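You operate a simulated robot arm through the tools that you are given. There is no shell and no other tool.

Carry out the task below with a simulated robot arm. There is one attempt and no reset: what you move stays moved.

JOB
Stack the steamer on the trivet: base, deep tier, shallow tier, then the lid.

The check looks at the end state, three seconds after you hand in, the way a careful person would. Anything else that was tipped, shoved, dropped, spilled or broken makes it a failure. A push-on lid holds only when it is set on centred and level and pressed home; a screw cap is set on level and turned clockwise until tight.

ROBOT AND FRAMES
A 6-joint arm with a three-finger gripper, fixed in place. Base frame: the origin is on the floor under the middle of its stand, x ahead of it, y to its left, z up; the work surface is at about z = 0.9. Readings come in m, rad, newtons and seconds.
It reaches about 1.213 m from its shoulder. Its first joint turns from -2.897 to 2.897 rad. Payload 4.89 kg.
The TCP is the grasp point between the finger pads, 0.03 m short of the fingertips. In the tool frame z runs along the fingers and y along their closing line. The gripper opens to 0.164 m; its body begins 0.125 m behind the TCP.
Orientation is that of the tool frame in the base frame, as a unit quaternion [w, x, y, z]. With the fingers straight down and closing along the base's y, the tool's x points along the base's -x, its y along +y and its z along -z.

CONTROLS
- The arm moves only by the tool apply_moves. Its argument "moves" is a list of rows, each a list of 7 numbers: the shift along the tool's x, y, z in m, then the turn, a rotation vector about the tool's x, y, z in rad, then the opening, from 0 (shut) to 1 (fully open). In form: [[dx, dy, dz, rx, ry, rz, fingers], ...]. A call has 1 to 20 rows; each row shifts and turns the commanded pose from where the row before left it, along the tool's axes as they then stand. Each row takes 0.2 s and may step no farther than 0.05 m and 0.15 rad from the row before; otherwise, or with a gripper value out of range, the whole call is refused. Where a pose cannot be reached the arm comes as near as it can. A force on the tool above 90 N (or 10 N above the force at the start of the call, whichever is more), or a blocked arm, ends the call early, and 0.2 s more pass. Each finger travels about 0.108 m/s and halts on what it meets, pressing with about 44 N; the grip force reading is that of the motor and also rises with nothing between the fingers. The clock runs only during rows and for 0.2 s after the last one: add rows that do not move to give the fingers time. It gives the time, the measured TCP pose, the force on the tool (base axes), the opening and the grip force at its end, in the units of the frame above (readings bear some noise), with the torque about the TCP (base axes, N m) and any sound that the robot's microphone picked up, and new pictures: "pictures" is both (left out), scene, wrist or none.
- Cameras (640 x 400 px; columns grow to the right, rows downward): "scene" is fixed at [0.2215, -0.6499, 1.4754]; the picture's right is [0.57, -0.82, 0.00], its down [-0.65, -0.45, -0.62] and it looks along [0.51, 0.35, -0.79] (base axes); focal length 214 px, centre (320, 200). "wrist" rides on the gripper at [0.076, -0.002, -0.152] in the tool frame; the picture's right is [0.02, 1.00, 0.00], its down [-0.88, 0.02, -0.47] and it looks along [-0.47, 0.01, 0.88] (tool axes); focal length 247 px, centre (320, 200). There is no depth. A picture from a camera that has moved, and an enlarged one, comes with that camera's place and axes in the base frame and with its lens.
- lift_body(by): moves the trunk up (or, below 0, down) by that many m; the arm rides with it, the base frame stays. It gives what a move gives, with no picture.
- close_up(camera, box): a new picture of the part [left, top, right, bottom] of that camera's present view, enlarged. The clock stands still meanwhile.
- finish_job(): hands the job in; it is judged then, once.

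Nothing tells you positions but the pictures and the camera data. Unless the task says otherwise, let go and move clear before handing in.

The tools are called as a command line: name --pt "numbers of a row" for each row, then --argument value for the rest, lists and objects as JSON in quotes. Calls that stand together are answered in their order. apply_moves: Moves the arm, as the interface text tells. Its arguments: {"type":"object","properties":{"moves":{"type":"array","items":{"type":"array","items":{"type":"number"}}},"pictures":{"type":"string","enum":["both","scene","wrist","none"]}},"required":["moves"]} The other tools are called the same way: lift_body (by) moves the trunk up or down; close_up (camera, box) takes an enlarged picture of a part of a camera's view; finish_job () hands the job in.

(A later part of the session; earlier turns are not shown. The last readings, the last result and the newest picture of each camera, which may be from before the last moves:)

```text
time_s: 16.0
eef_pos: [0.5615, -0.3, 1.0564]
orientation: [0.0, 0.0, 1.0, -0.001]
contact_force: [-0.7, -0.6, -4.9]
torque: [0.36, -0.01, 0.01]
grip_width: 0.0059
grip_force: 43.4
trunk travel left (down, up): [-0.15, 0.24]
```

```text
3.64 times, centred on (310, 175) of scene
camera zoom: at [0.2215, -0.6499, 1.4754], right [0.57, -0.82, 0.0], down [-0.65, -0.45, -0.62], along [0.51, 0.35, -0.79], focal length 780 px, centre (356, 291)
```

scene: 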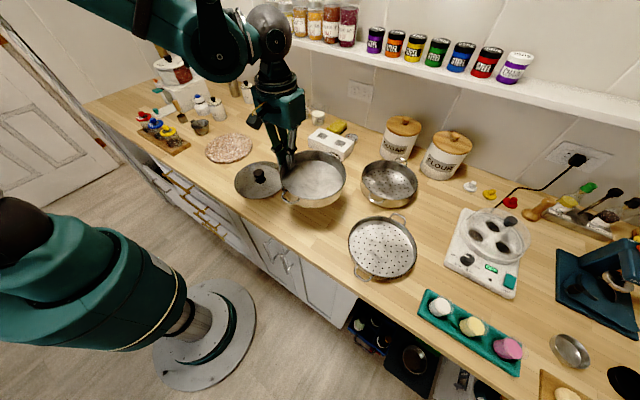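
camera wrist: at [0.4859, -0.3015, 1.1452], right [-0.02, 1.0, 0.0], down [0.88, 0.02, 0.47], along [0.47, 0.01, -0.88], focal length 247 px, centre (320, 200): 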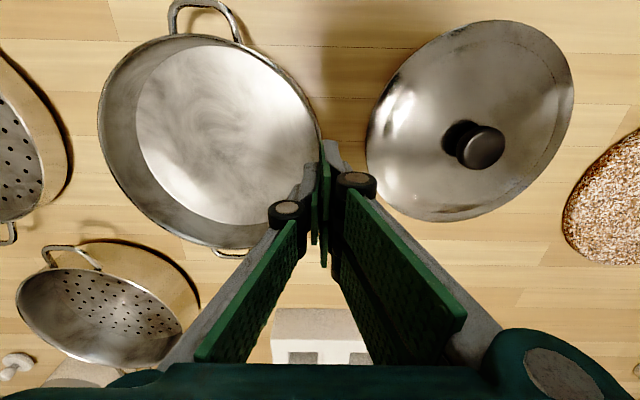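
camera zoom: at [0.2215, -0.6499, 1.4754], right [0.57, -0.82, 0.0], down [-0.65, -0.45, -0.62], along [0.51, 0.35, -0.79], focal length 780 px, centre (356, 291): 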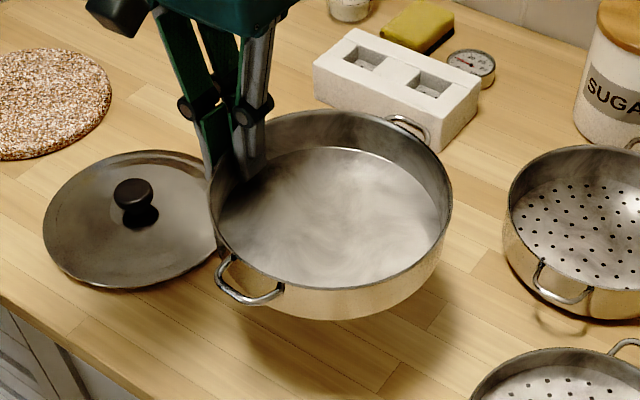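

The base is lifted level at z≈1.056. I'll carry it toward the trivet and pause halfway so the wrist camera gets an unobstructed look at the trivet.

apply_moves --pt "0 0.008 0 0 0 0 0" --pt "-0.002 0.015 0 0 0 0 0" --pt "-0.003 0.02 0 0 0 0 0" --pt "-0.003 0.025 0 0 0 0 0" --pt "-0.003 0.025 0 0 0 0 0" --pt "-0.003 0.025 0 0 0 0 0" --pt "-0.003 0.025 0 0 0 0 0" --pt "-0.003 0.025 0 0 0 0 0" --pt "-0.003 0.025 0 0 0 0 0" --pt "-0.003 0.017 0 0 0 0 0" --pt "-0.002 0.01 0 0 0 0 0" --pt "0 0 0 0 0 0 0" --pictures "both"

close_up --camera "wrist" --box '[340, 0, 640, 200]'

```text
time_s: 18.6
eef_pos: [0.5903, -0.079, 1.0569]
orientation: [0.0, -0.001, 1.0, 0.0]
contact_force: [0.2, 0.3, -4.8]
torque: [0.33, -0.01, 0.02]
grip_width: 0.0059
grip_force: 43.7
trunk travel left (down, up): [-0.15, 0.24]
camera wrist: at [0.5141, -0.0811, 1.2088], right [-0.02, 1.0, 0.0], down [0.88, 0.02, 0.47], along [0.47, 0.01, -0.88], focal length 247 px, centre (320, 200)
```

scene: 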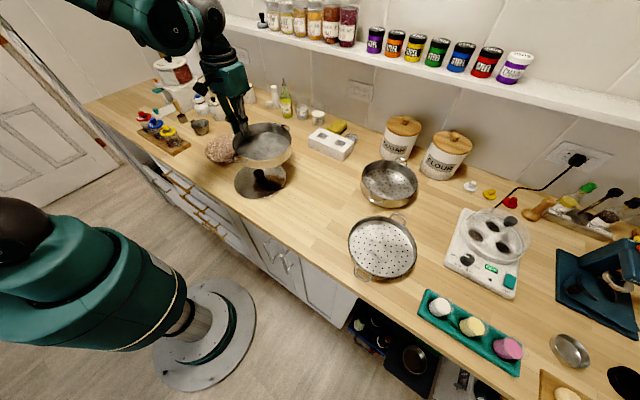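
wrist: 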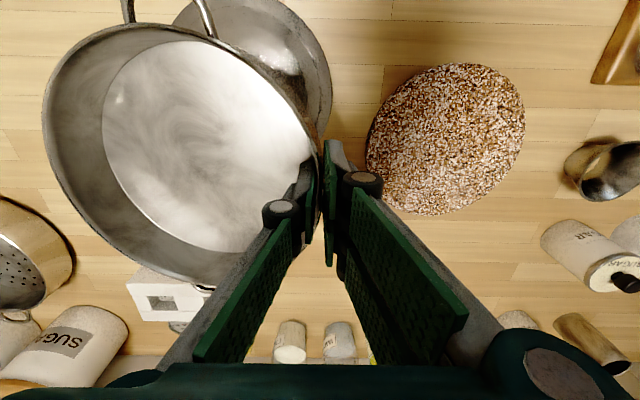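

```text
2.00 times, centred on (490, 100) of wrist
camera zoom: at [0.5141, -0.0811, 1.2088], right [-0.02, 1.0, 0.0], down [0.88, 0.02, 0.47], along [0.47, 0.01, -0.88], focal length 494 px, centre (-20, 400)
```

zoom: 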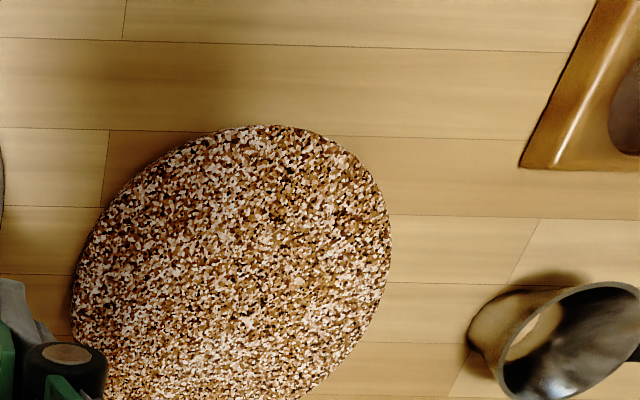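

From both cameras the trivet centre is about (0.599, 0.072). I'll take detailed views of the held base to work out its exact offset from the TCP and whether it's level.

close_up --camera "wrist" --box '[20, 0, 340, 200]'

close_up --camera "wrist" --box '[20, 130, 340, 330]'

close_up --camera "scene" --box '[200, 90, 310, 200]'

```text
2.00 times, centred on (180, 100) of wrist
camera zoom: at [0.5141, -0.0811, 1.2088], right [-0.02, 1.0, 0.0], down [0.88, 0.02, 0.47], along [0.47, 0.01, -0.88], focal length 494 px, centre (600, 400)
```

zoom: 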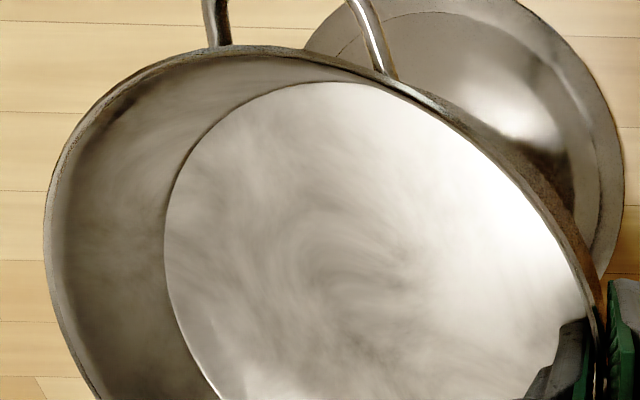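

```text
2.00 times, centred on (180, 230) of wrist
camera zoom: at [0.5141, -0.0811, 1.2088], right [-0.02, 1.0, 0.0], down [0.88, 0.02, 0.47], along [0.47, 0.01, -0.88], focal length 494 px, centre (600, 140)
```

zoom: 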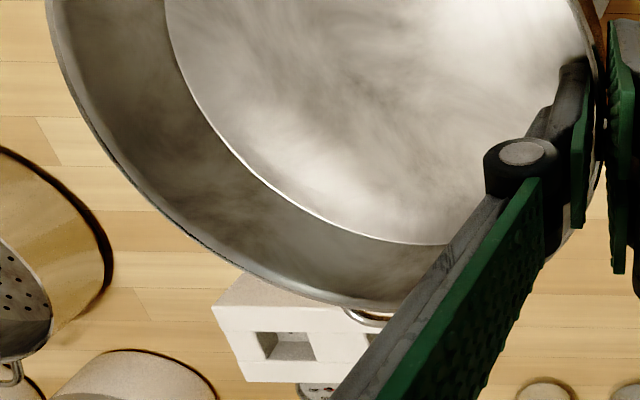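

```text
3.64 times, centred on (255, 145) of scene
camera zoom: at [0.2215, -0.6499, 1.4754], right [0.57, -0.82, 0.0], down [-0.65, -0.45, -0.62], along [0.51, 0.35, -0.79], focal length 780 px, centre (556, 400)
```

zoom: 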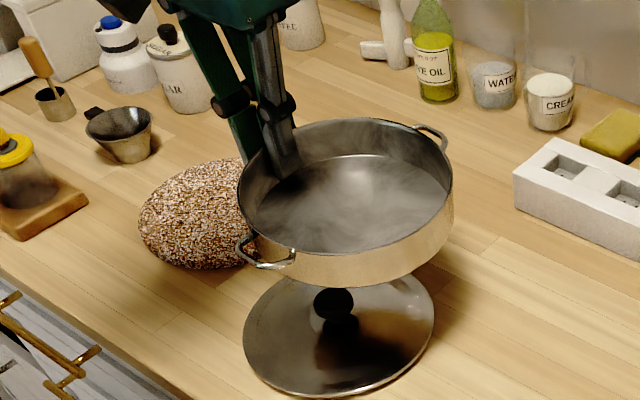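

The base hangs level, with its centre about 0.0895 m to the -y side of the TCP and its rim near TCP height. I'll move it over the trivet and check alignment before lowering.

apply_moves --pt "0 0.008 0 0 0 0 0" --pt "-0.001 0.016 0 0 0 0 0" --pt "-0.001 0.024 0 0 0 0 0" --pt "-0.001 0.026 0 0 0 0 0" --pt "-0.001 0.026 0 0 0 0 0" --pt "-0.001 0.026 0 0 0 0 0" --pt "-0.001 0.026 0 0 0 0 0" --pt "-0.001 0.026 0 0 0 0 0" --pt "-0.001 0.026 0 0 0 0 0" --pt "-0.001 0.02 0 0 0 0 0" --pt "-0.001 0.012 0 0 0 0 0" --pt "-0.001 0.0045 0 0 0 0 0" --pt "0 0 0 0 0 0 0" --pictures "both"

close_up --camera "scene" --box '[180, 80, 290, 190]'

close_up --camera "wrist" --box '[0, 0, 340, 200]'

```text
time_s: 21.4
eef_pos: [0.6009, 0.1605, 1.0569]
orientation: [0.0, 0.0, 1.0, -0.001]
contact_force: [-0.2, -0.4, -5.1]
torque: [0.31, 0.0, -0.02]
grip_width: 0.0061
grip_force: 44.1
trunk travel left (down, up): [-0.15, 0.24]
camera wrist: at [0.5248, 0.159, 1.2086], right [-0.02, 1.0, 0.0], down [0.88, 0.02, 0.47], along [0.47, 0.01, -0.88], focal length 247 px, centre (320, 200)
```

scene: 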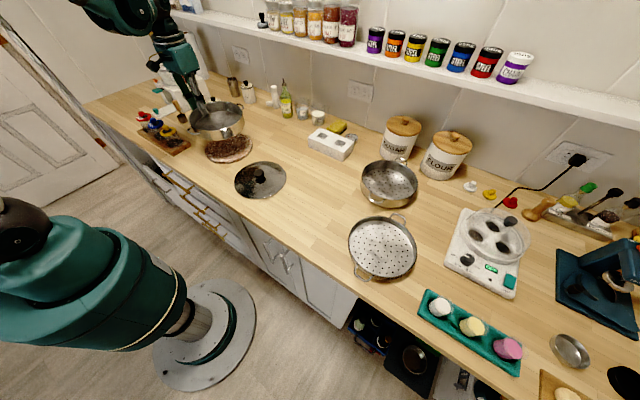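
wrist: 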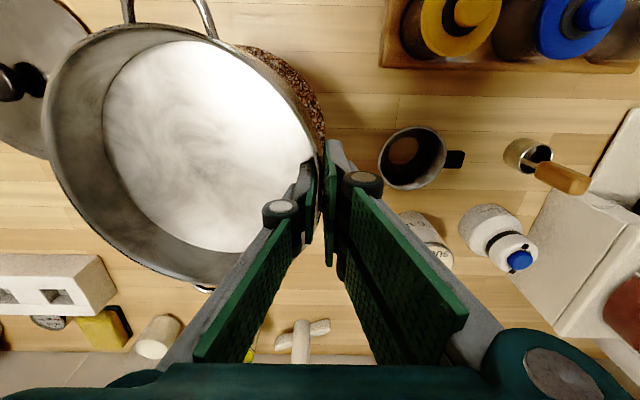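

```text
3.64 times, centred on (235, 135) of scene
camera zoom: at [0.2215, -0.6499, 1.4754], right [0.57, -0.82, 0.0], down [-0.65, -0.45, -0.62], along [0.51, 0.35, -0.79], focal length 780 px, centre (629, 436)
```

zoom: 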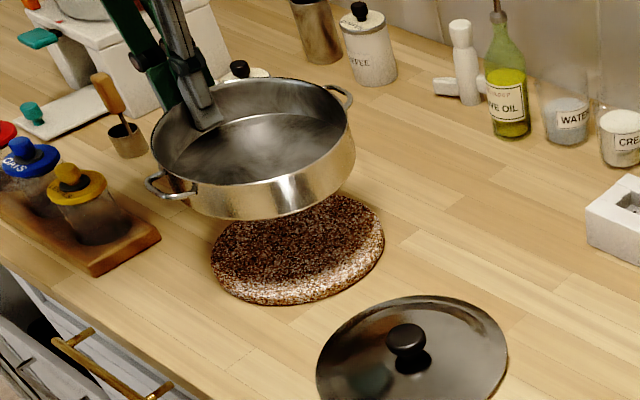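

```text
1.88 times, centred on (170, 100) of wrist
camera zoom: at [0.5248, 0.159, 1.2086], right [-0.02, 1.0, 0.0], down [0.88, 0.02, 0.47], along [0.47, 0.01, -0.88], focal length 465 px, centre (602, 388)
```

zoom: 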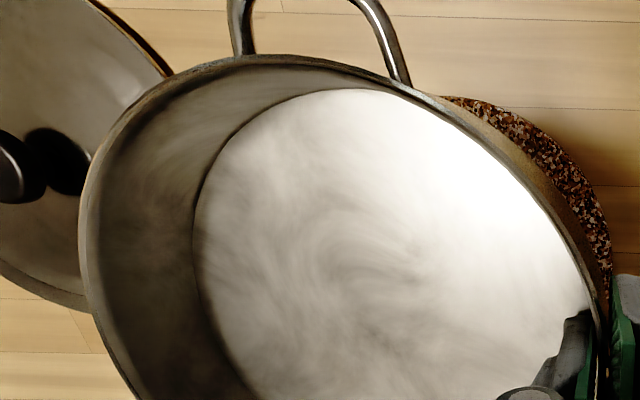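

The base is over the trivet and looks level. I'll lower it to about 15 mm above the trivet and recheck centring.

apply_moves --pt "0 0 0.006 0 0 0 0" --pt "0 0 0.01 0 0 0 0" --pt "0 0 0.012 0 0 0 0" --pt "0 0 0.012 0 0 0 0" --pt "0 0 0.012 0 0 0 0" --pt "0 0 0.012 0 0 0 0" --pt "0 0 0.01 0 0 0 0" --pt "0 0 0.006 0 0 0 0" --pt "0 0 0 0 0 0 0" --pictures "wrist"

close_up --camera "scene" --box '[180, 90, 280, 180]'

close_up --camera "wrist" --box '[0, 0, 340, 200]'

```text
time_s: 23.4
eef_pos: [0.6013, 0.1614, 0.9758]
orientation: [0.0, 0.0, 1.0, 0.0]
contact_force: [-0.6, 0.4, -4.7]
torque: [0.35, 0.04, 0.01]
grip_width: 0.0062
grip_force: 44.4
trunk travel left (down, up): [-0.15, 0.24]
camera wrist: at [0.5249, 0.159, 1.1284], right [-0.02, 1.0, 0.0], down [0.88, 0.02, 0.47], along [0.47, 0.01, -0.88], focal length 247 px, centre (320, 200)
```

wrist: 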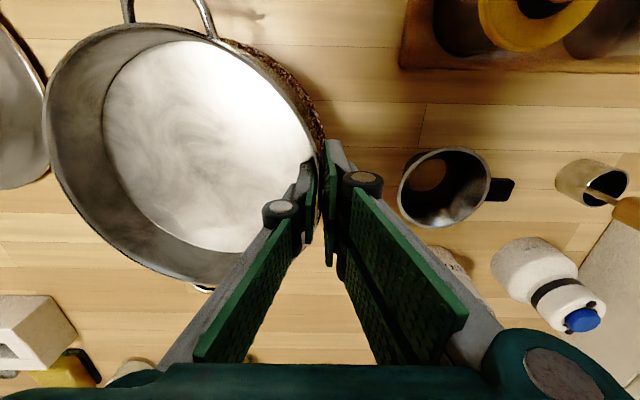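

```text
4.44 times, centred on (230, 135) of scene
camera zoom: at [0.2215, -0.6499, 1.4754], right [0.57, -0.82, 0.0], down [-0.65, -0.45, -0.62], along [0.51, 0.35, -0.79], focal length 953 px, centre (720, 489)
```

zoom: 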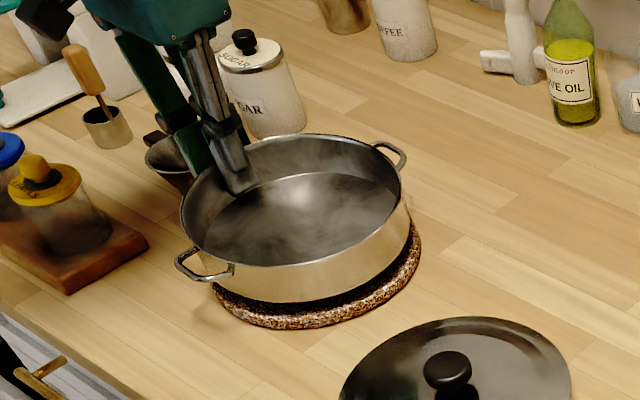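

```text
1.88 times, centred on (170, 100) of wrist
camera zoom: at [0.5249, 0.159, 1.1284], right [-0.02, 1.0, 0.0], down [0.88, 0.02, 0.47], along [0.47, 0.01, -0.88], focal length 465 px, centre (602, 388)
```

zoom: 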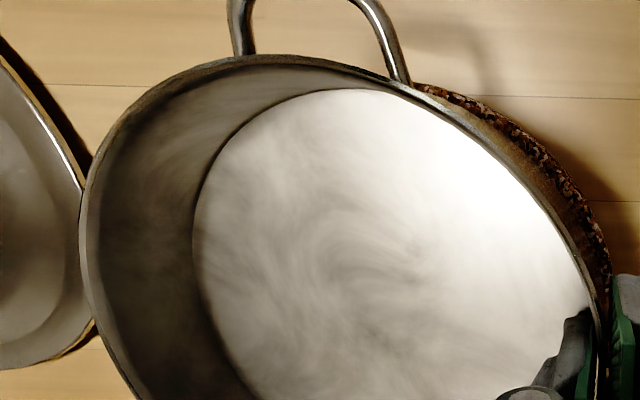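

Pan and trivet centres agree to within a few millimetres. I'll lower in small steps and watch for the load to transfer onto the trivet.

apply_moves --pt "0 0 0.004 0 0 0 0" --pt "0 0 0.004 0 0 0 0" --pt "0 0 0.003 0 0 0 0" --pt "0 0 0 0 0 0 0" --pictures "none"

apply_moves --pt "0 0 0.002 0 0 0 0" --pt "0 0 0 0 0 0 0" --pictures "none"

close_up --camera "scene" --box '[190, 100, 270, 180]'

```text
time_s: 24.4
eef_pos: [0.6014, 0.1605, 0.9654]
orientation: [-0.001, 0.0, 1.0, -0.001]
contact_force: [0.4, 0.2, -4.5]
torque: [0.35, -0.03, -0.02]
grip_width: 0.0058
grip_force: 43.3
trunk travel left (down, up): [-0.15, 0.24]
```

```text
time_s: 25.0
eef_pos: [0.6006, 0.1598, 0.9633]
orientation: [-0.001, 0.001, 1.0, -0.001]
contact_force: [1.0, 1.8, -2.7]
torque: [0.04, 0.0, -0.01]
grip_width: 0.0059
grip_force: 44.3
trunk travel left (down, up): [-0.15, 0.24]
```

```text
5.00 times, centred on (230, 140) of scene
camera zoom: at [0.2215, -0.6499, 1.4754], right [0.57, -0.82, 0.0], down [-0.65, -0.45, -0.62], along [0.51, 0.35, -0.79], focal length 1072 px, centre (770, 500)
```

zoom: 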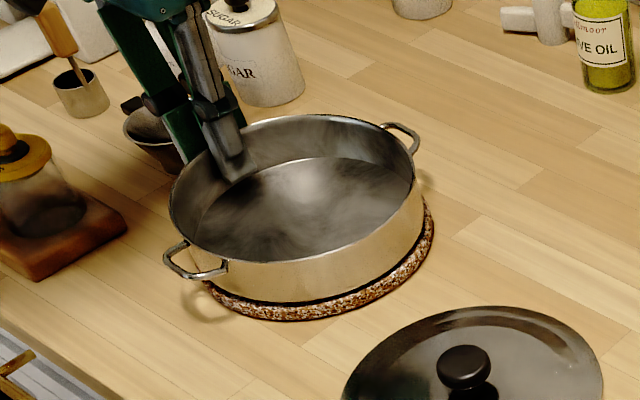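

The -y side of the base touched first (torque dropped to about 0), a slight tilt. I'll keep lowering until it's fully seated.

apply_moves --pt "0 0 0.002 0 0 0 0" --pt "0 0 0 0 0 0 0" --pictures "none"

apply_moves --pt "0 0 0.002 0 0 0 0" --pt "0 0 0 0 0 0 0" --pictures "none"

close_up --camera "scene" --box '[190, 100, 270, 180]'

```text
time_s: 25.6
eef_pos: [0.6009, 0.1611, 0.9615]
orientation: [0.0, 0.001, 1.0, 0.0]
contact_force: [0.8, 1.3, -3.0]
torque: [-0.01, -0.01, 0.04]
grip_width: 0.0059
grip_force: 43.9
trunk travel left (down, up): [-0.15, 0.24]
```

```text
time_s: 26.2
eef_pos: [0.6012, 0.1607, 0.9592]
orientation: [0.0, -0.001, 1.0, 0.0]
contact_force: [0.6, 0.0, -1.1]
torque: [-0.04, 0.03, 0.04]
grip_width: 0.0061
grip_force: 44.2
trunk travel left (down, up): [-0.15, 0.24]
```

```text
5.00 times, centred on (230, 140) of scene
camera zoom: at [0.2215, -0.6499, 1.4754], right [0.57, -0.82, 0.0], down [-0.65, -0.45, -0.62], along [0.51, 0.35, -0.79], focal length 1072 px, centre (770, 500)
```

zoom: 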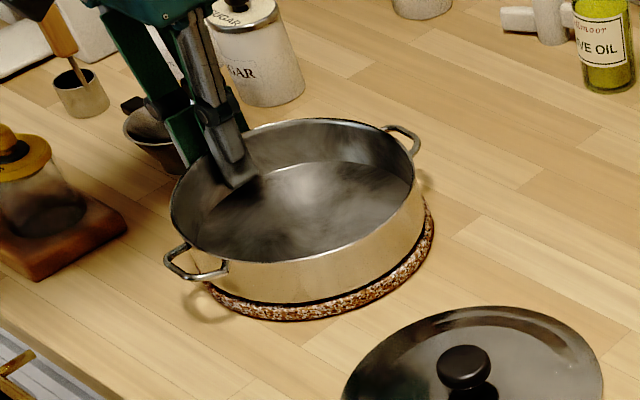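

Load is nearly off the gripper. I'll go 2 mm further and then open the fingers gently.

apply_moves --pt "0 0 0.002 0 0 0 0" --pt "0 0 0 0 0 0 0" --pictures "none"

apply_moves --pt "0 0 0 0 0 0 0.1" --pt "0 0 0 0 0 0 0.2" --pt "0 0 0 0 0 0 0.27" --pt "0 0 0 0 0 0 0.27" --pictures "wrist"

close_up --camera "scene" --box '[190, 100, 270, 180]'

```text
time_s: 26.8
eef_pos: [0.6001, 0.161, 0.9589]
orientation: [0.0, 0.0, 1.0, 0.0]
contact_force: [0.7, 1.4, 0.0]
torque: [-0.25, 0.01, 0.05]
grip_width: 0.0059
grip_force: 44.1
trunk travel left (down, up): [-0.15, 0.24]
```

```text
time_s: 27.8
eef_pos: [0.6, 0.1607, 0.9568]
orientation: [0.001, 0.001, 1.0, 0.0]
contact_force: [-0.4, 1.0, 0.1]
torque: [0.05, -0.01, -0.01]
grip_width: 0.0442
grip_force: 0.0
trunk travel left (down, up): [-0.15, 0.24]
camera wrist: at [0.5242, 0.1588, 1.1096], right [-0.02, 1.0, 0.0], down [0.88, 0.02, 0.47], along [0.47, 0.01, -0.88], focal length 247 px, centre (320, 200)
```

wrist: 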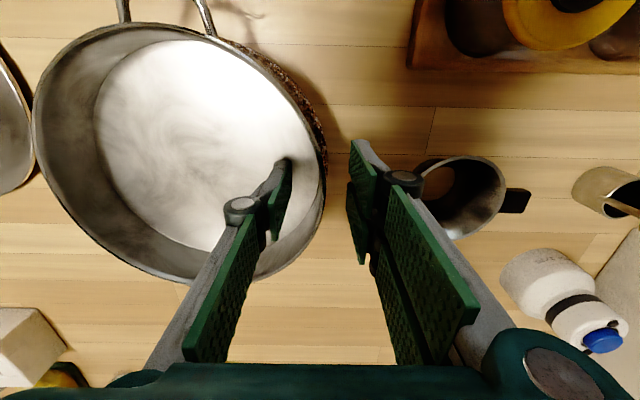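

```text
5.00 times, centred on (230, 140) of scene
camera zoom: at [0.2215, -0.6499, 1.4754], right [0.57, -0.82, 0.0], down [-0.65, -0.45, -0.62], along [0.51, 0.35, -0.79], focal length 1072 px, centre (770, 500)
```

zoom: 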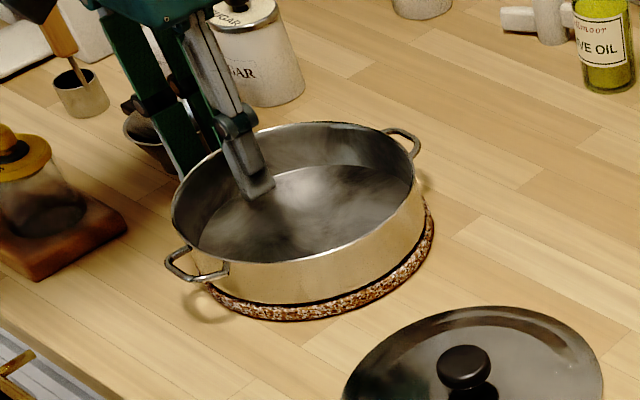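

The base is on the trivet and the fingers are free. I'll rise straight up and position the camera over the base for an exact centre measurement.

apply_moves --pt "0 0 -0.02 0 0 0 0.27" --pt "0 0 -0.03 0 0 0 0.27" --pt "0 0 -0.04 0 0 0 0.3" --pt "0 0 -0.04 0 0 0 0.3" --pt "0 -0.02 -0.04 0 0 0 0.3" --pt "0 -0.03 -0.03 0 0 0 0.3" --pt "0 -0.04 0 0 0 0 0.3" --pt "0 0 0 0 0 0 0.3" --pictures "wrist"

close_up --camera "wrist" --box '[230, 0, 430, 170]'

close_up --camera "scene" --box '[195, 110, 265, 175]'

```text
time_s: 29.6
eef_pos: [0.5985, 0.0703, 1.1571]
orientation: [0.0, 0.0, 1.0, 0.0]
contact_force: [-0.3, -0.2, -0.2]
torque: [0.0, -0.05, 0.0]
grip_width: 0.0492
grip_force: 0.1
trunk travel left (down, up): [-0.15, 0.24]
camera wrist: at [0.5236, 0.069, 1.3093], right [-0.02, 1.0, 0.0], down [0.88, 0.02, 0.47], along [0.47, 0.01, -0.88], focal length 247 px, centre (320, 200)
```

wrist: 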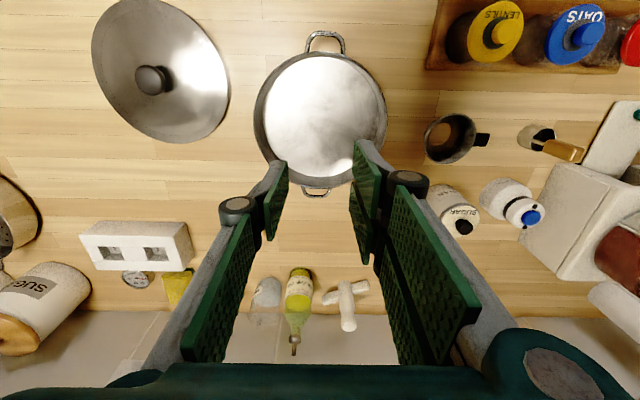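

```text
2.35 times, centred on (330, 85) of wrist
camera zoom: at [0.5236, 0.069, 1.3093], right [-0.02, 1.0, 0.0], down [0.88, 0.02, 0.47], along [0.47, 0.01, -0.88], focal length 581 px, centre (296, 471)
```

zoom: 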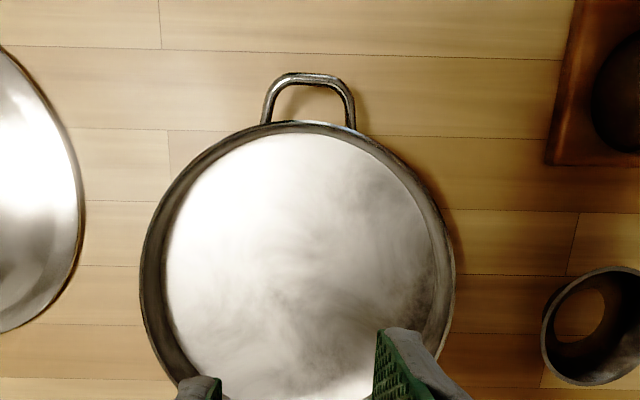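

```text
6.15 times, centred on (230, 142) of scene
camera zoom: at [0.2215, -0.6499, 1.4754], right [0.57, -0.82, 0.0], down [-0.65, -0.45, -0.62], along [0.51, 0.35, -0.79], focal length 1320 px, centre (874, 554)
```

zoom: 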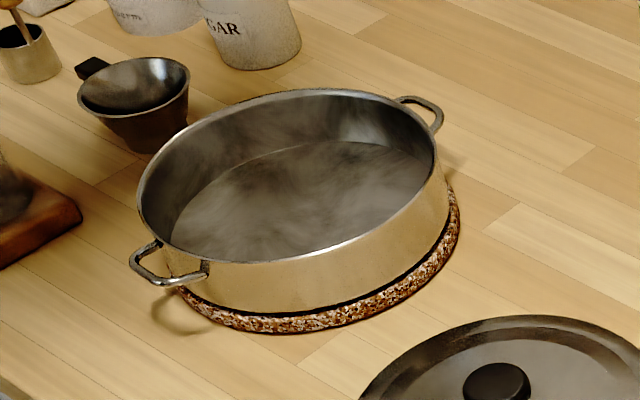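

The base sits at (0.597, 0.071), within 3 mm of the trivet centre, rim at z≈0.957. Next comes the deep tier (the back perforated pan, near (0.76, -0.555)); I'll go over there and measure it.

apply_moves --pt "-0.006 -0.015 -0.013 0 0 0 0.3" --pt "-0.012 -0.034 0 0 0 0 0.3" --pt "-0.0125 -0.037 0 0 0 0 0.3" --pt "-0.0125 -0.037 0 0 0 0 0.3" --pt "-0.0125 -0.037 0 0 0 0 0.3" --pt "-0.0125 -0.037 0 0 0 0 0.3" --pt "-0.0125 -0.037 0 0 0 0 0.3" --pt "-0.0125 -0.037 0 0 0 0 0.3" --pt "-0.0125 -0.037 0 0 0 0 0.3" --pt "-0.0125 -0.037 0 0 0 0 0.3" --pt "-0.0125 -0.037 0 0 0 0 0.3" --pt "-0.0125 -0.037 0 0 0 0 0.3" --pt "-0.0125 -0.037 0 0 0 0 0.3" --pt "-0.0125 -0.037 0 0 0 0 0.3" --pt "-0.0125 -0.025 0 0 0 0 0.3" --pt "-0.01 -0.012 0 0 0 0 0.3" --pt "0 0 0 0 0 0 0.3" --pictures "both"

close_up --camera "wrist" --box '[160, 20, 360, 190]'

close_up --camera "scene" --box '[350, 100, 450, 215]'

```text
time_s: 33.2
eef_pos: [0.791, -0.46, 1.1696]
orientation: [0.0, 0.0, 1.0, 0.0]
contact_force: [0.9, -0.7, -0.7]
torque: [0.05, 0.06, 0.03]
grip_width: 0.0493
grip_force: 0.0
trunk travel left (down, up): [-0.15, 0.24]
camera wrist: at [0.7158, -0.4617, 1.3226], right [-0.02, 1.0, 0.0], down [0.88, 0.02, 0.47], along [0.47, 0.01, -0.88], focal length 247 px, centre (320, 200)
```

scene: 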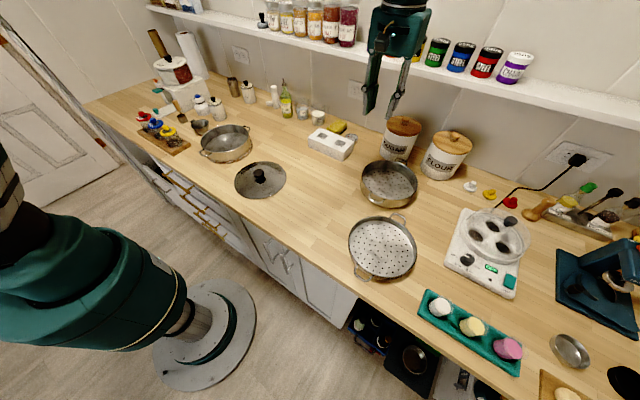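
wrist: 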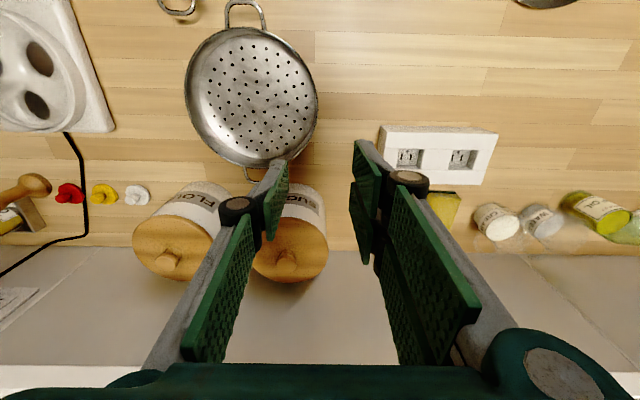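

```text
2.35 times, centred on (260, 105) of wrist
camera zoom: at [0.7158, -0.4617, 1.3226], right [-0.02, 1.0, 0.0], down [0.88, 0.02, 0.47], along [0.47, 0.01, -0.88], focal length 581 px, centre (461, 424)
```

zoom: 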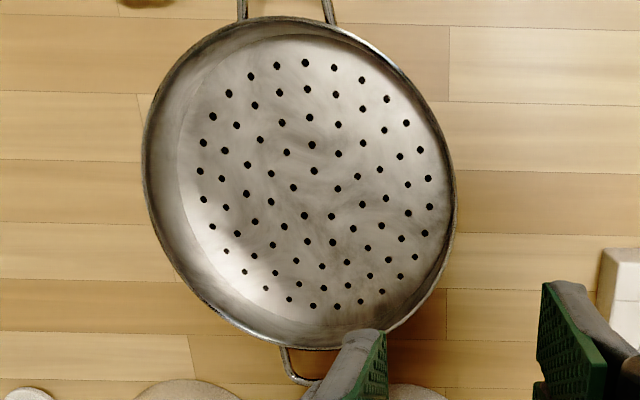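

```text
3.48 times, centred on (400, 158) of scene
camera zoom: at [0.2215, -0.6499, 1.4754], right [0.57, -0.82, 0.0], down [-0.65, -0.45, -0.62], along [0.51, 0.35, -0.79], focal length 746 px, centre (42, 348)
```

zoom: 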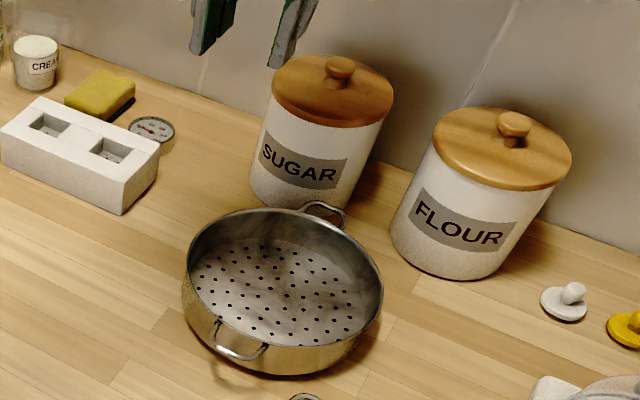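

The deep tier is at about (0.764, -0.555), with its rim at z≈0.9565 and the handles along x again. I'll descend over its +y wall and check alignment before straddling it.

apply_moves --pt "0.01 -0.002 0.03 0 0 0 0.27" --pt "0.01 -0.002 0.04 0 0 0 0.27" --pt "0.007 -0.0015 0.04 0 0 0 0.27" --pt "0 0 0.04 0 0 0 0.27" --pt "0 0 0.015 0 0 0 0.27" --pt "0 0 0 0 0 0 0.27" --pictures "wrist"

close_up --camera "wrist" --box '[200, 60, 440, 230]'

close_up --camera "scene" --box '[350, 120, 430, 215]'

```text
time_s: 34.6
eef_pos: [0.7651, -0.4653, 1.0055]
orientation: [0.001, 0.0, 1.0, 0.0]
contact_force: [-0.1, -0.1, -0.6]
torque: [0.04, 0.07, -0.03]
grip_width: 0.0445
grip_force: 0.0
trunk travel left (down, up): [-0.15, 0.24]
camera wrist: at [0.6886, -0.4663, 1.1582], right [-0.02, 1.0, 0.0], down [0.88, 0.02, 0.47], along [0.47, 0.01, -0.88], focal length 247 px, centre (320, 200)
```

wrist: 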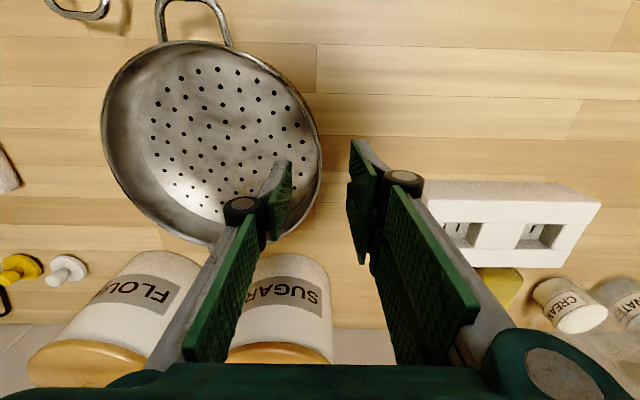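

```text
2.35 times, centred on (320, 145) of wrist
camera zoom: at [0.6886, -0.4663, 1.1582], right [-0.02, 1.0, 0.0], down [0.88, 0.02, 0.47], along [0.47, 0.01, -0.88], focal length 581 px, centre (320, 329)
```

zoom: 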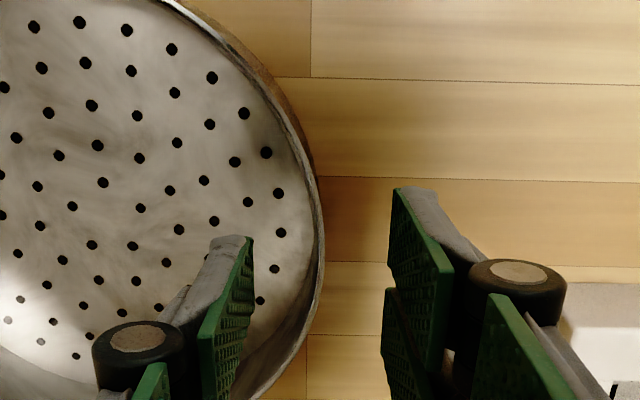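

```text
4.21 times, centred on (390, 168) of scene
camera zoom: at [0.2215, -0.6499, 1.4754], right [0.57, -0.82, 0.0], down [-0.65, -0.45, -0.62], along [0.51, 0.35, -0.79], focal length 903 px, centre (25, 337)
```

zoom: 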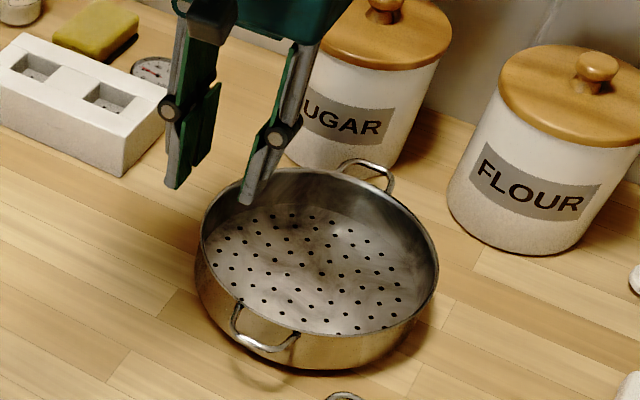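

The wall lies between the fingers (outer edge y≈-0.4635). I'll descend to about 0.04 m engagement and close.

apply_moves --pt "0 -0.001 0.02 0 0 0 0.27" --pt "0 0 0.02 0 0 0 0.27" --pt "0 0 0.012 0 0 0 0.27" --pt "0 0 0.007 0 0 0 0.27" --pt "0 0 0 0 0 0 0.27" --pictures "none"

close_up --camera "wrist" --box '[200, 60, 440, 230]'

close_up --camera "scene" --box '[350, 140, 430, 215]'

```text
time_s: 35.8
eef_pos: [0.7643, -0.4663, 0.9467]
orientation: [0.001, 0.0, 1.0, 0.0]
contact_force: [0.2, -0.2, 0.5]
torque: [0.01, 0.0, -0.01]
grip_width: 0.0443
grip_force: 0.0
trunk travel left (down, up): [-0.15, 0.24]
```

```text
2.35 times, centred on (320, 145) of wrist
camera zoom: at [0.6881, -0.4674, 1.0988], right [-0.02, 1.0, 0.0], down [0.88, 0.02, 0.47], along [0.47, 0.01, -0.88], focal length 581 px, centre (320, 329)
```

zoom: 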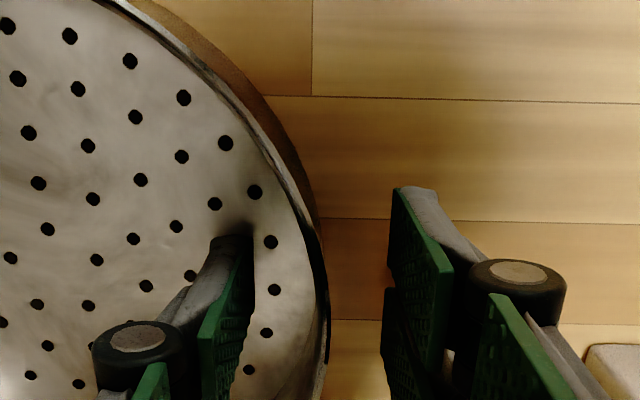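

```text
5.33 times, centred on (390, 178) of scene
camera zoom: at [0.2215, -0.6499, 1.4754], right [0.57, -0.82, 0.0], down [-0.65, -0.45, -0.62], along [0.51, 0.35, -0.79], focal length 1144 px, centre (-53, 320)
```

zoom: 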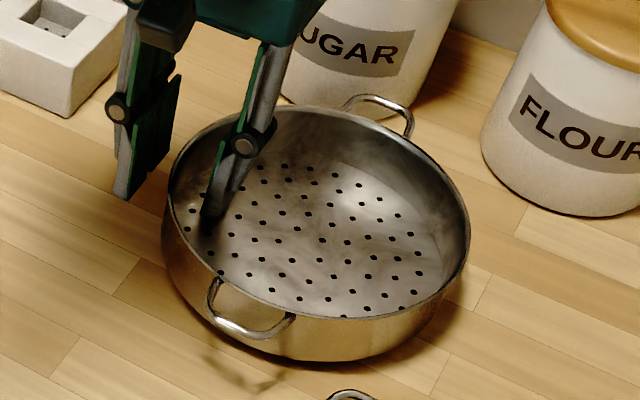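

The fingers are placed with the inner tip just above the perforated floor. Closing now, then a slow lift.

apply_moves --pt "0 0 0 0 0 0 0.15" --pt "0 0 0 0 0 0 0.05" --pt "0 0 0 0 0 0 0.0" --pt "0 0 0 0 0 0 0.0" --pt "0 0 0 0 0 0 0.0" --pictures "none"

apply_moves --pt "0 0 -0.003 0 0 0 0" --pt "0 0 -0.003 0 0 0 0" --pt "0 0 0 0 0 0 0" --pictures "none"

apply_moves --pt "0 0 -0.003 0 0 0 0" --pt "0 0 -0.003 0 0 0 0" --pt "0 0 0 0 0 0 0" --pictures "none"

close_up --camera "scene" --box '[350, 140, 430, 215]'

```text
time_s: 37.0
eef_pos: [0.7638, -0.4662, 0.9471]
orientation: [0.0, 0.0, 1.0, 0.001]
contact_force: [0.7, -0.3, 0.2]
torque: [-0.35, 0.07, -0.01]
grip_width: 0.0059
grip_force: 43.9
trunk travel left (down, up): [-0.15, 0.24]
```

```text
time_s: 37.8
eef_pos: [0.764, -0.4645, 0.9528]
orientation: [0.001, 0.0, 1.0, 0.0]
contact_force: [-0.5, 0.4, -1.0]
torque: [0.04, 0.03, -0.05]
grip_width: 0.0059
grip_force: 43.8
trunk travel left (down, up): [-0.15, 0.24]
```

```text
time_s: 38.6
eef_pos: [0.7646, -0.4657, 0.9588]
orientation: [0.0, 0.0, 1.0, 0.0]
contact_force: [0.4, 0.3, -2.1]
torque: [0.26, 0.0, 0.01]
grip_width: 0.0058
grip_force: 44.5
trunk travel left (down, up): [-0.15, 0.24]
```

```text
5.33 times, centred on (390, 178) of scene
camera zoom: at [0.2215, -0.6499, 1.4754], right [0.57, -0.82, 0.0], down [-0.65, -0.45, -0.62], along [0.51, 0.35, -0.79], focal length 1144 px, centre (-53, 320)
```

zoom: 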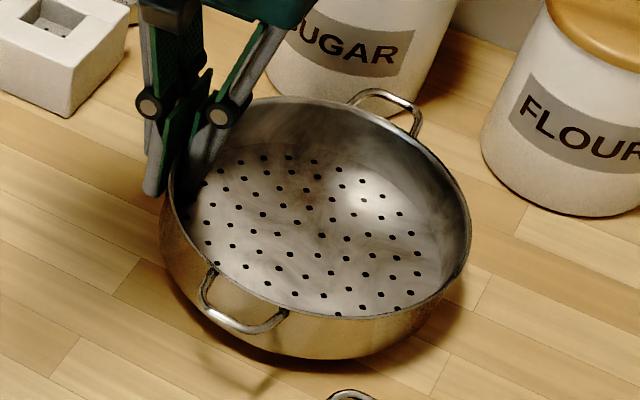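

The near side is rising and the load is building. I'll continue slowly.

apply_moves --pt "0 0 -0.003 0 0 0 0" --pt "0 0 -0.003 0 0 0 0" --pt "0 0 0 0 0 0 0" --pictures "none"

apply_moves --pt "0 0 -0.004 0 0 0 0" --pt "0 0 -0.005 0 0 0 0" --pt "0 0 -0.005 0 0 0 0" --pt "0 0 -0.004 0 0 0 0" --pt "0 0 0 0 0 0 0" --pictures "none"

close_up --camera "scene" --box '[350, 140, 430, 215]'

close_up --camera "wrist" --box '[0, 0, 400, 250]'

```text
time_s: 39.4
eef_pos: [0.7661, -0.4643, 0.9651]
orientation: [0.0, 0.0, 1.0, 0.0]
contact_force: [0.0, -0.5, -2.1]
torque: [0.29, -0.01, 0.02]
grip_width: 0.0061
grip_force: 43.9
trunk travel left (down, up): [-0.15, 0.24]
```

```text
time_s: 40.6
eef_pos: [0.7642, -0.4656, 0.9812]
orientation: [0.001, 0.0, 1.0, 0.0]
contact_force: [0.3, 0.0, -2.5]
torque: [0.25, 0.03, 0.01]
grip_width: 0.0057
grip_force: 44.6
trunk travel left (down, up): [-0.15, 0.24]
```

```text
5.33 times, centred on (390, 178) of scene
camera zoom: at [0.2215, -0.6499, 1.4754], right [0.57, -0.82, 0.0], down [-0.65, -0.45, -0.62], along [0.51, 0.35, -0.79], focal length 1144 px, centre (-53, 320)
```

zoom: 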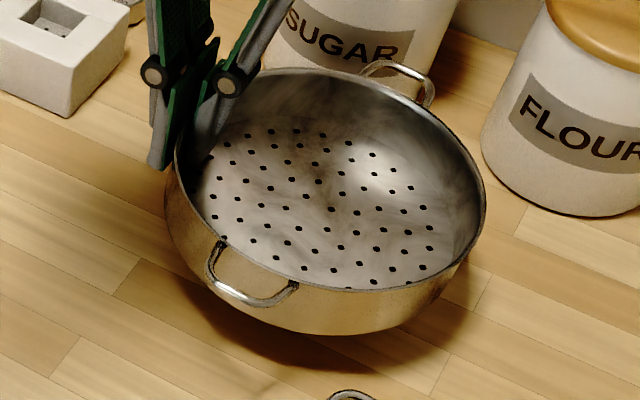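

```text
1.60 times, centred on (200, 125) of wrist
camera zoom: at [0.6883, -0.4673, 1.1349], right [-0.02, 1.0, 0.0], down [0.88, 0.02, 0.47], along [0.47, 0.01, -0.88], focal length 395 px, centre (512, 320)
```

zoom: 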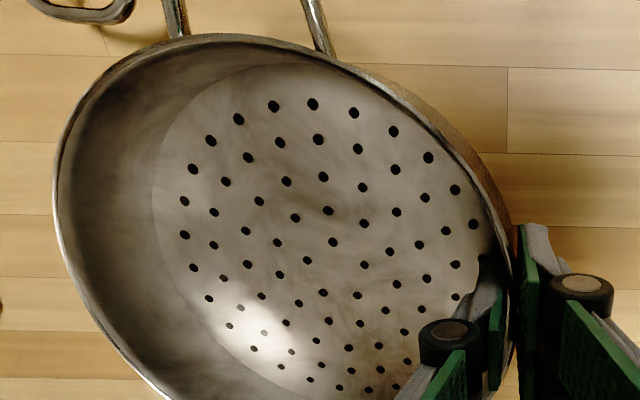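

The deep tier is off the counter (load about 2.5 N) with perhaps a slight droop on its far side. I'll raise it more and examine the tilt and its underside.

apply_moves --pt "0 0 -0.005 0 0 0 0" --pt "0 0 -0.008 0 0 0 0" --pt "0 0 -0.01 0 0 0 0" --pt "0 0 -0.012 0 0 0 0" --pt "0 0 -0.012 0 0 0 0" --pt "0 0 -0.012 0 0 0 0" --pt "0 0 -0.012 0 0 0 0" --pt "0 0 -0.012 0 0 0 0" --pt "0 0 -0.012 0 0 0 0" --pt "0 0 -0.012 0 0 0 0" --pt "0 0 -0.01 0 0 0 0" --pt "0 0 -0.005 0 0 0 0" --pt "0 0 0 0 0 0 0" --pictures "both"

close_up --camera "scene" --box '[350, 90, 440, 195]'

close_up --camera "wrist" --box '[20, 0, 340, 200]'

close_up --camera "wrist" --box '[20, 130, 340, 330]'

```text
time_s: 43.4
eef_pos: [0.7642, -0.4665, 1.105]
orientation: [0.0, 0.0, 1.0, 0.0]
contact_force: [0.5, 0.7, -2.6]
torque: [0.25, -0.01, 0.02]
grip_width: 0.0062
grip_force: 43.9
trunk travel left (down, up): [-0.15, 0.24]
camera wrist: at [0.6884, -0.4677, 1.256], right [-0.02, 1.0, 0.0], down [0.88, 0.02, 0.47], along [0.47, 0.01, -0.88], focal length 247 px, centre (320, 200)
```

scene: 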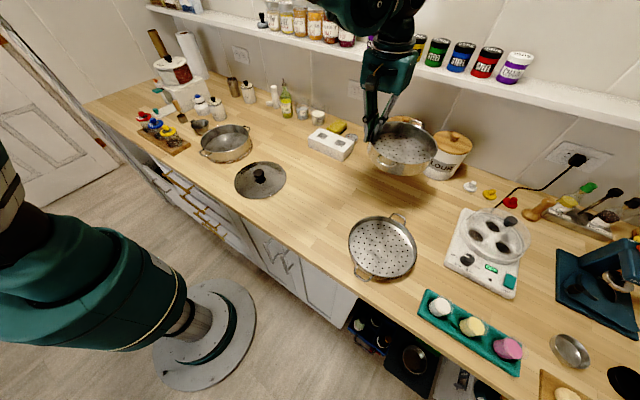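
wrist: 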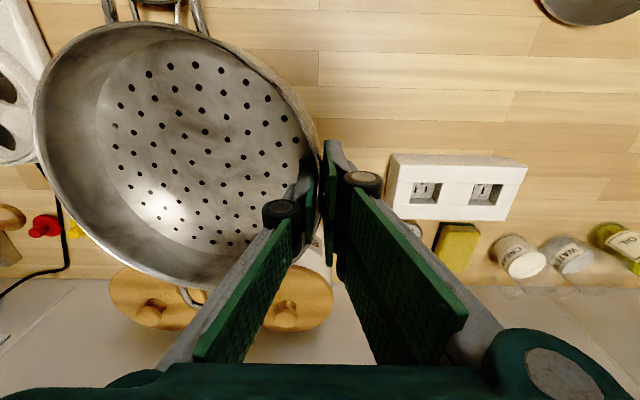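

```text
3.81 times, centred on (395, 142) of scene
camera zoom: at [0.2215, -0.6499, 1.4754], right [0.57, -0.82, 0.0], down [-0.65, -0.45, -0.62], along [0.51, 0.35, -0.79], focal length 817 px, centre (34, 419)
```

zoom: 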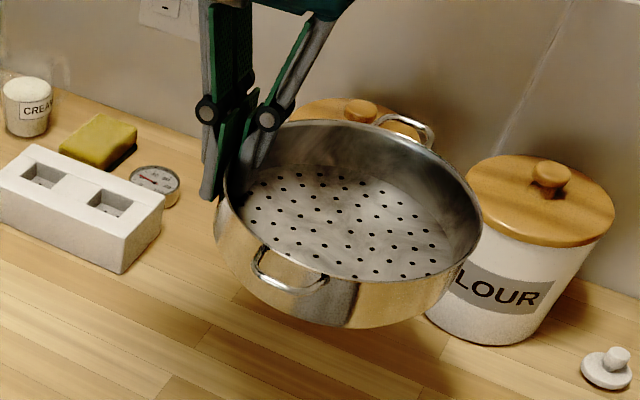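

```text
2.00 times, centred on (180, 100) of wrist
camera zoom: at [0.6884, -0.4677, 1.256], right [-0.02, 1.0, 0.0], down [0.88, 0.02, 0.47], along [0.47, 0.01, -0.88], focal length 494 px, centre (600, 400)
```

zoom: 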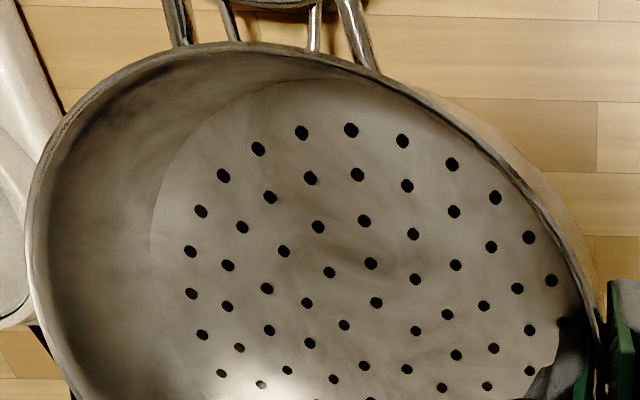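

```text
2.00 times, centred on (180, 230) of wrist
camera zoom: at [0.6884, -0.4677, 1.256], right [-0.02, 1.0, 0.0], down [0.88, 0.02, 0.47], along [0.47, 0.01, -0.88], focal length 494 px, centre (600, 140)
```

zoom: 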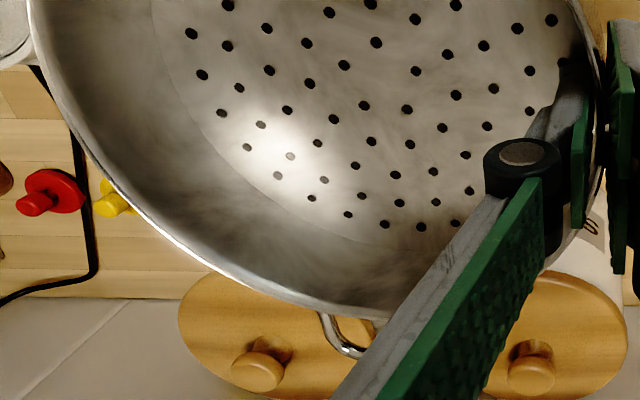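

The deep tier is lifted nearly level, its centre about 0.090 m to -y of the TCP. I'll back it away from the canisters first, then carry it toward the base.

apply_moves --pt "0.01 0 0 0 0 0 0" --pt "0.02 0 0 0 0 0 0" --pt "0.02 0.01 0 0 0 0 0" --pt "0.015 0.025 0 0 0 0 0" --pt "0.005 0.028 0 0 0 0 0" --pt "0.005 0.028 0 0 0 0 0" --pt "0.005 0.028 0 0 0 0 0" --pt "0.005 0.028 0 0 0 0 0" --pt "0.005 0.028 0 0 0 0 0" --pt "0.005 0.028 0 0 0 0 0" --pt "0.005 0.028 0 0 0 0 0" --pt "0.005 0.028 0 0 0 0 0" --pt "0.005 0.028 0 0 0 0 0" --pt "0.005 0.028 0 0 0 0 0" --pt "0.005 0.028 0 0 0 0 0" --pt "0.005 0.028 0 0 0 0 0" --pt "0.005 0.028 0 0 0 0 0" --pt "0.005 0.028 0 0 0 0 0" --pt "0.005 0.028 0 0 0 0 0" --pt "0.005 0.028 0 0 0 0 0" --pictures "none"

apply_moves --pt "0.005 0.028 0 0 0 0 0" --pt "0.005 0.028 0 0 0 0 0" --pt "0.005 0.028 0 0 0 0 0" --pt "0.003 0.025 0 0 0 0 0" --pt "0.002 0.02 0 0 0 0 0" --pt "0 0.0105 0 0 0 0 0" --pt "0 0.005 0 0 0 0 0" --pt "0 0 0 0 0 0 0" --pictures "both"

close_up --camera "scene" --box '[180, 70, 280, 180]'

close_up --camera "wrist" --box '[20, 0, 340, 200]'

```text
time_s: 47.6
eef_pos: [0.6196, 0.0166, 1.1043]
orientation: [0.0, 0.0, 1.0, 0.0]
contact_force: [0.0, -0.7, -3.8]
torque: [0.42, 0.02, 0.02]
grip_width: 0.0059
grip_force: 44.1
trunk travel left (down, up): [-0.15, 0.24]
```

```text
time_s: 49.4
eef_pos: [0.599, 0.1623, 1.1035]
orientation: [0.001, -0.001, 1.0, 0.0]
contact_force: [-0.7, -0.2, -2.5]
torque: [0.22, 0.0, 0.04]
grip_width: 0.0059
grip_force: 44.3
trunk travel left (down, up): [-0.15, 0.24]
camera wrist: at [0.5231, 0.1599, 1.2561], right [-0.02, 1.0, 0.0], down [0.88, 0.02, 0.47], along [0.47, 0.01, -0.88], focal length 247 px, centre (320, 200)
```

scene: 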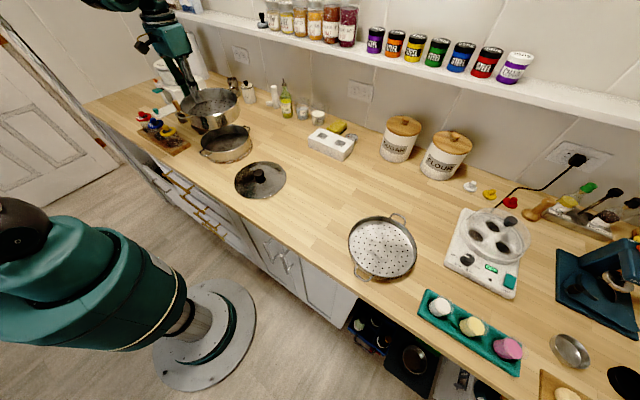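
wrist: 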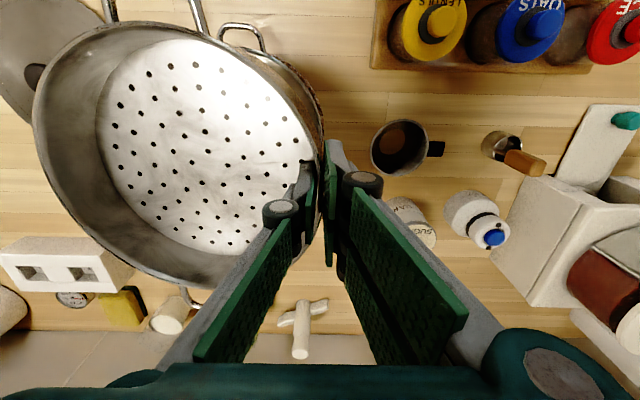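

```text
3.64 times, centred on (230, 125) of scene
camera zoom: at [0.2215, -0.6499, 1.4754], right [0.57, -0.82, 0.0], down [-0.65, -0.45, -0.62], along [0.51, 0.35, -0.79], focal length 780 px, centre (647, 473)
```

zoom: 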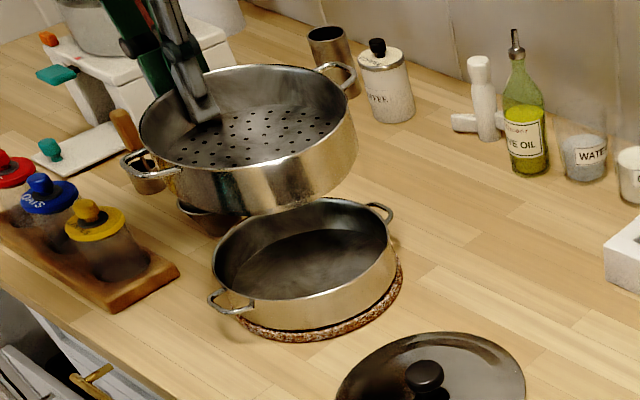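

```text
2.00 times, centred on (180, 100) of wrist
camera zoom: at [0.5231, 0.1599, 1.2561], right [-0.02, 1.0, 0.0], down [0.88, 0.02, 0.47], along [0.47, 0.01, -0.88], focal length 494 px, centre (600, 400)
```

zoom: 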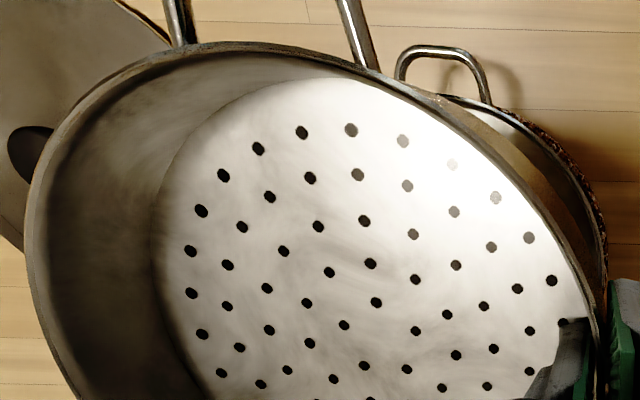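

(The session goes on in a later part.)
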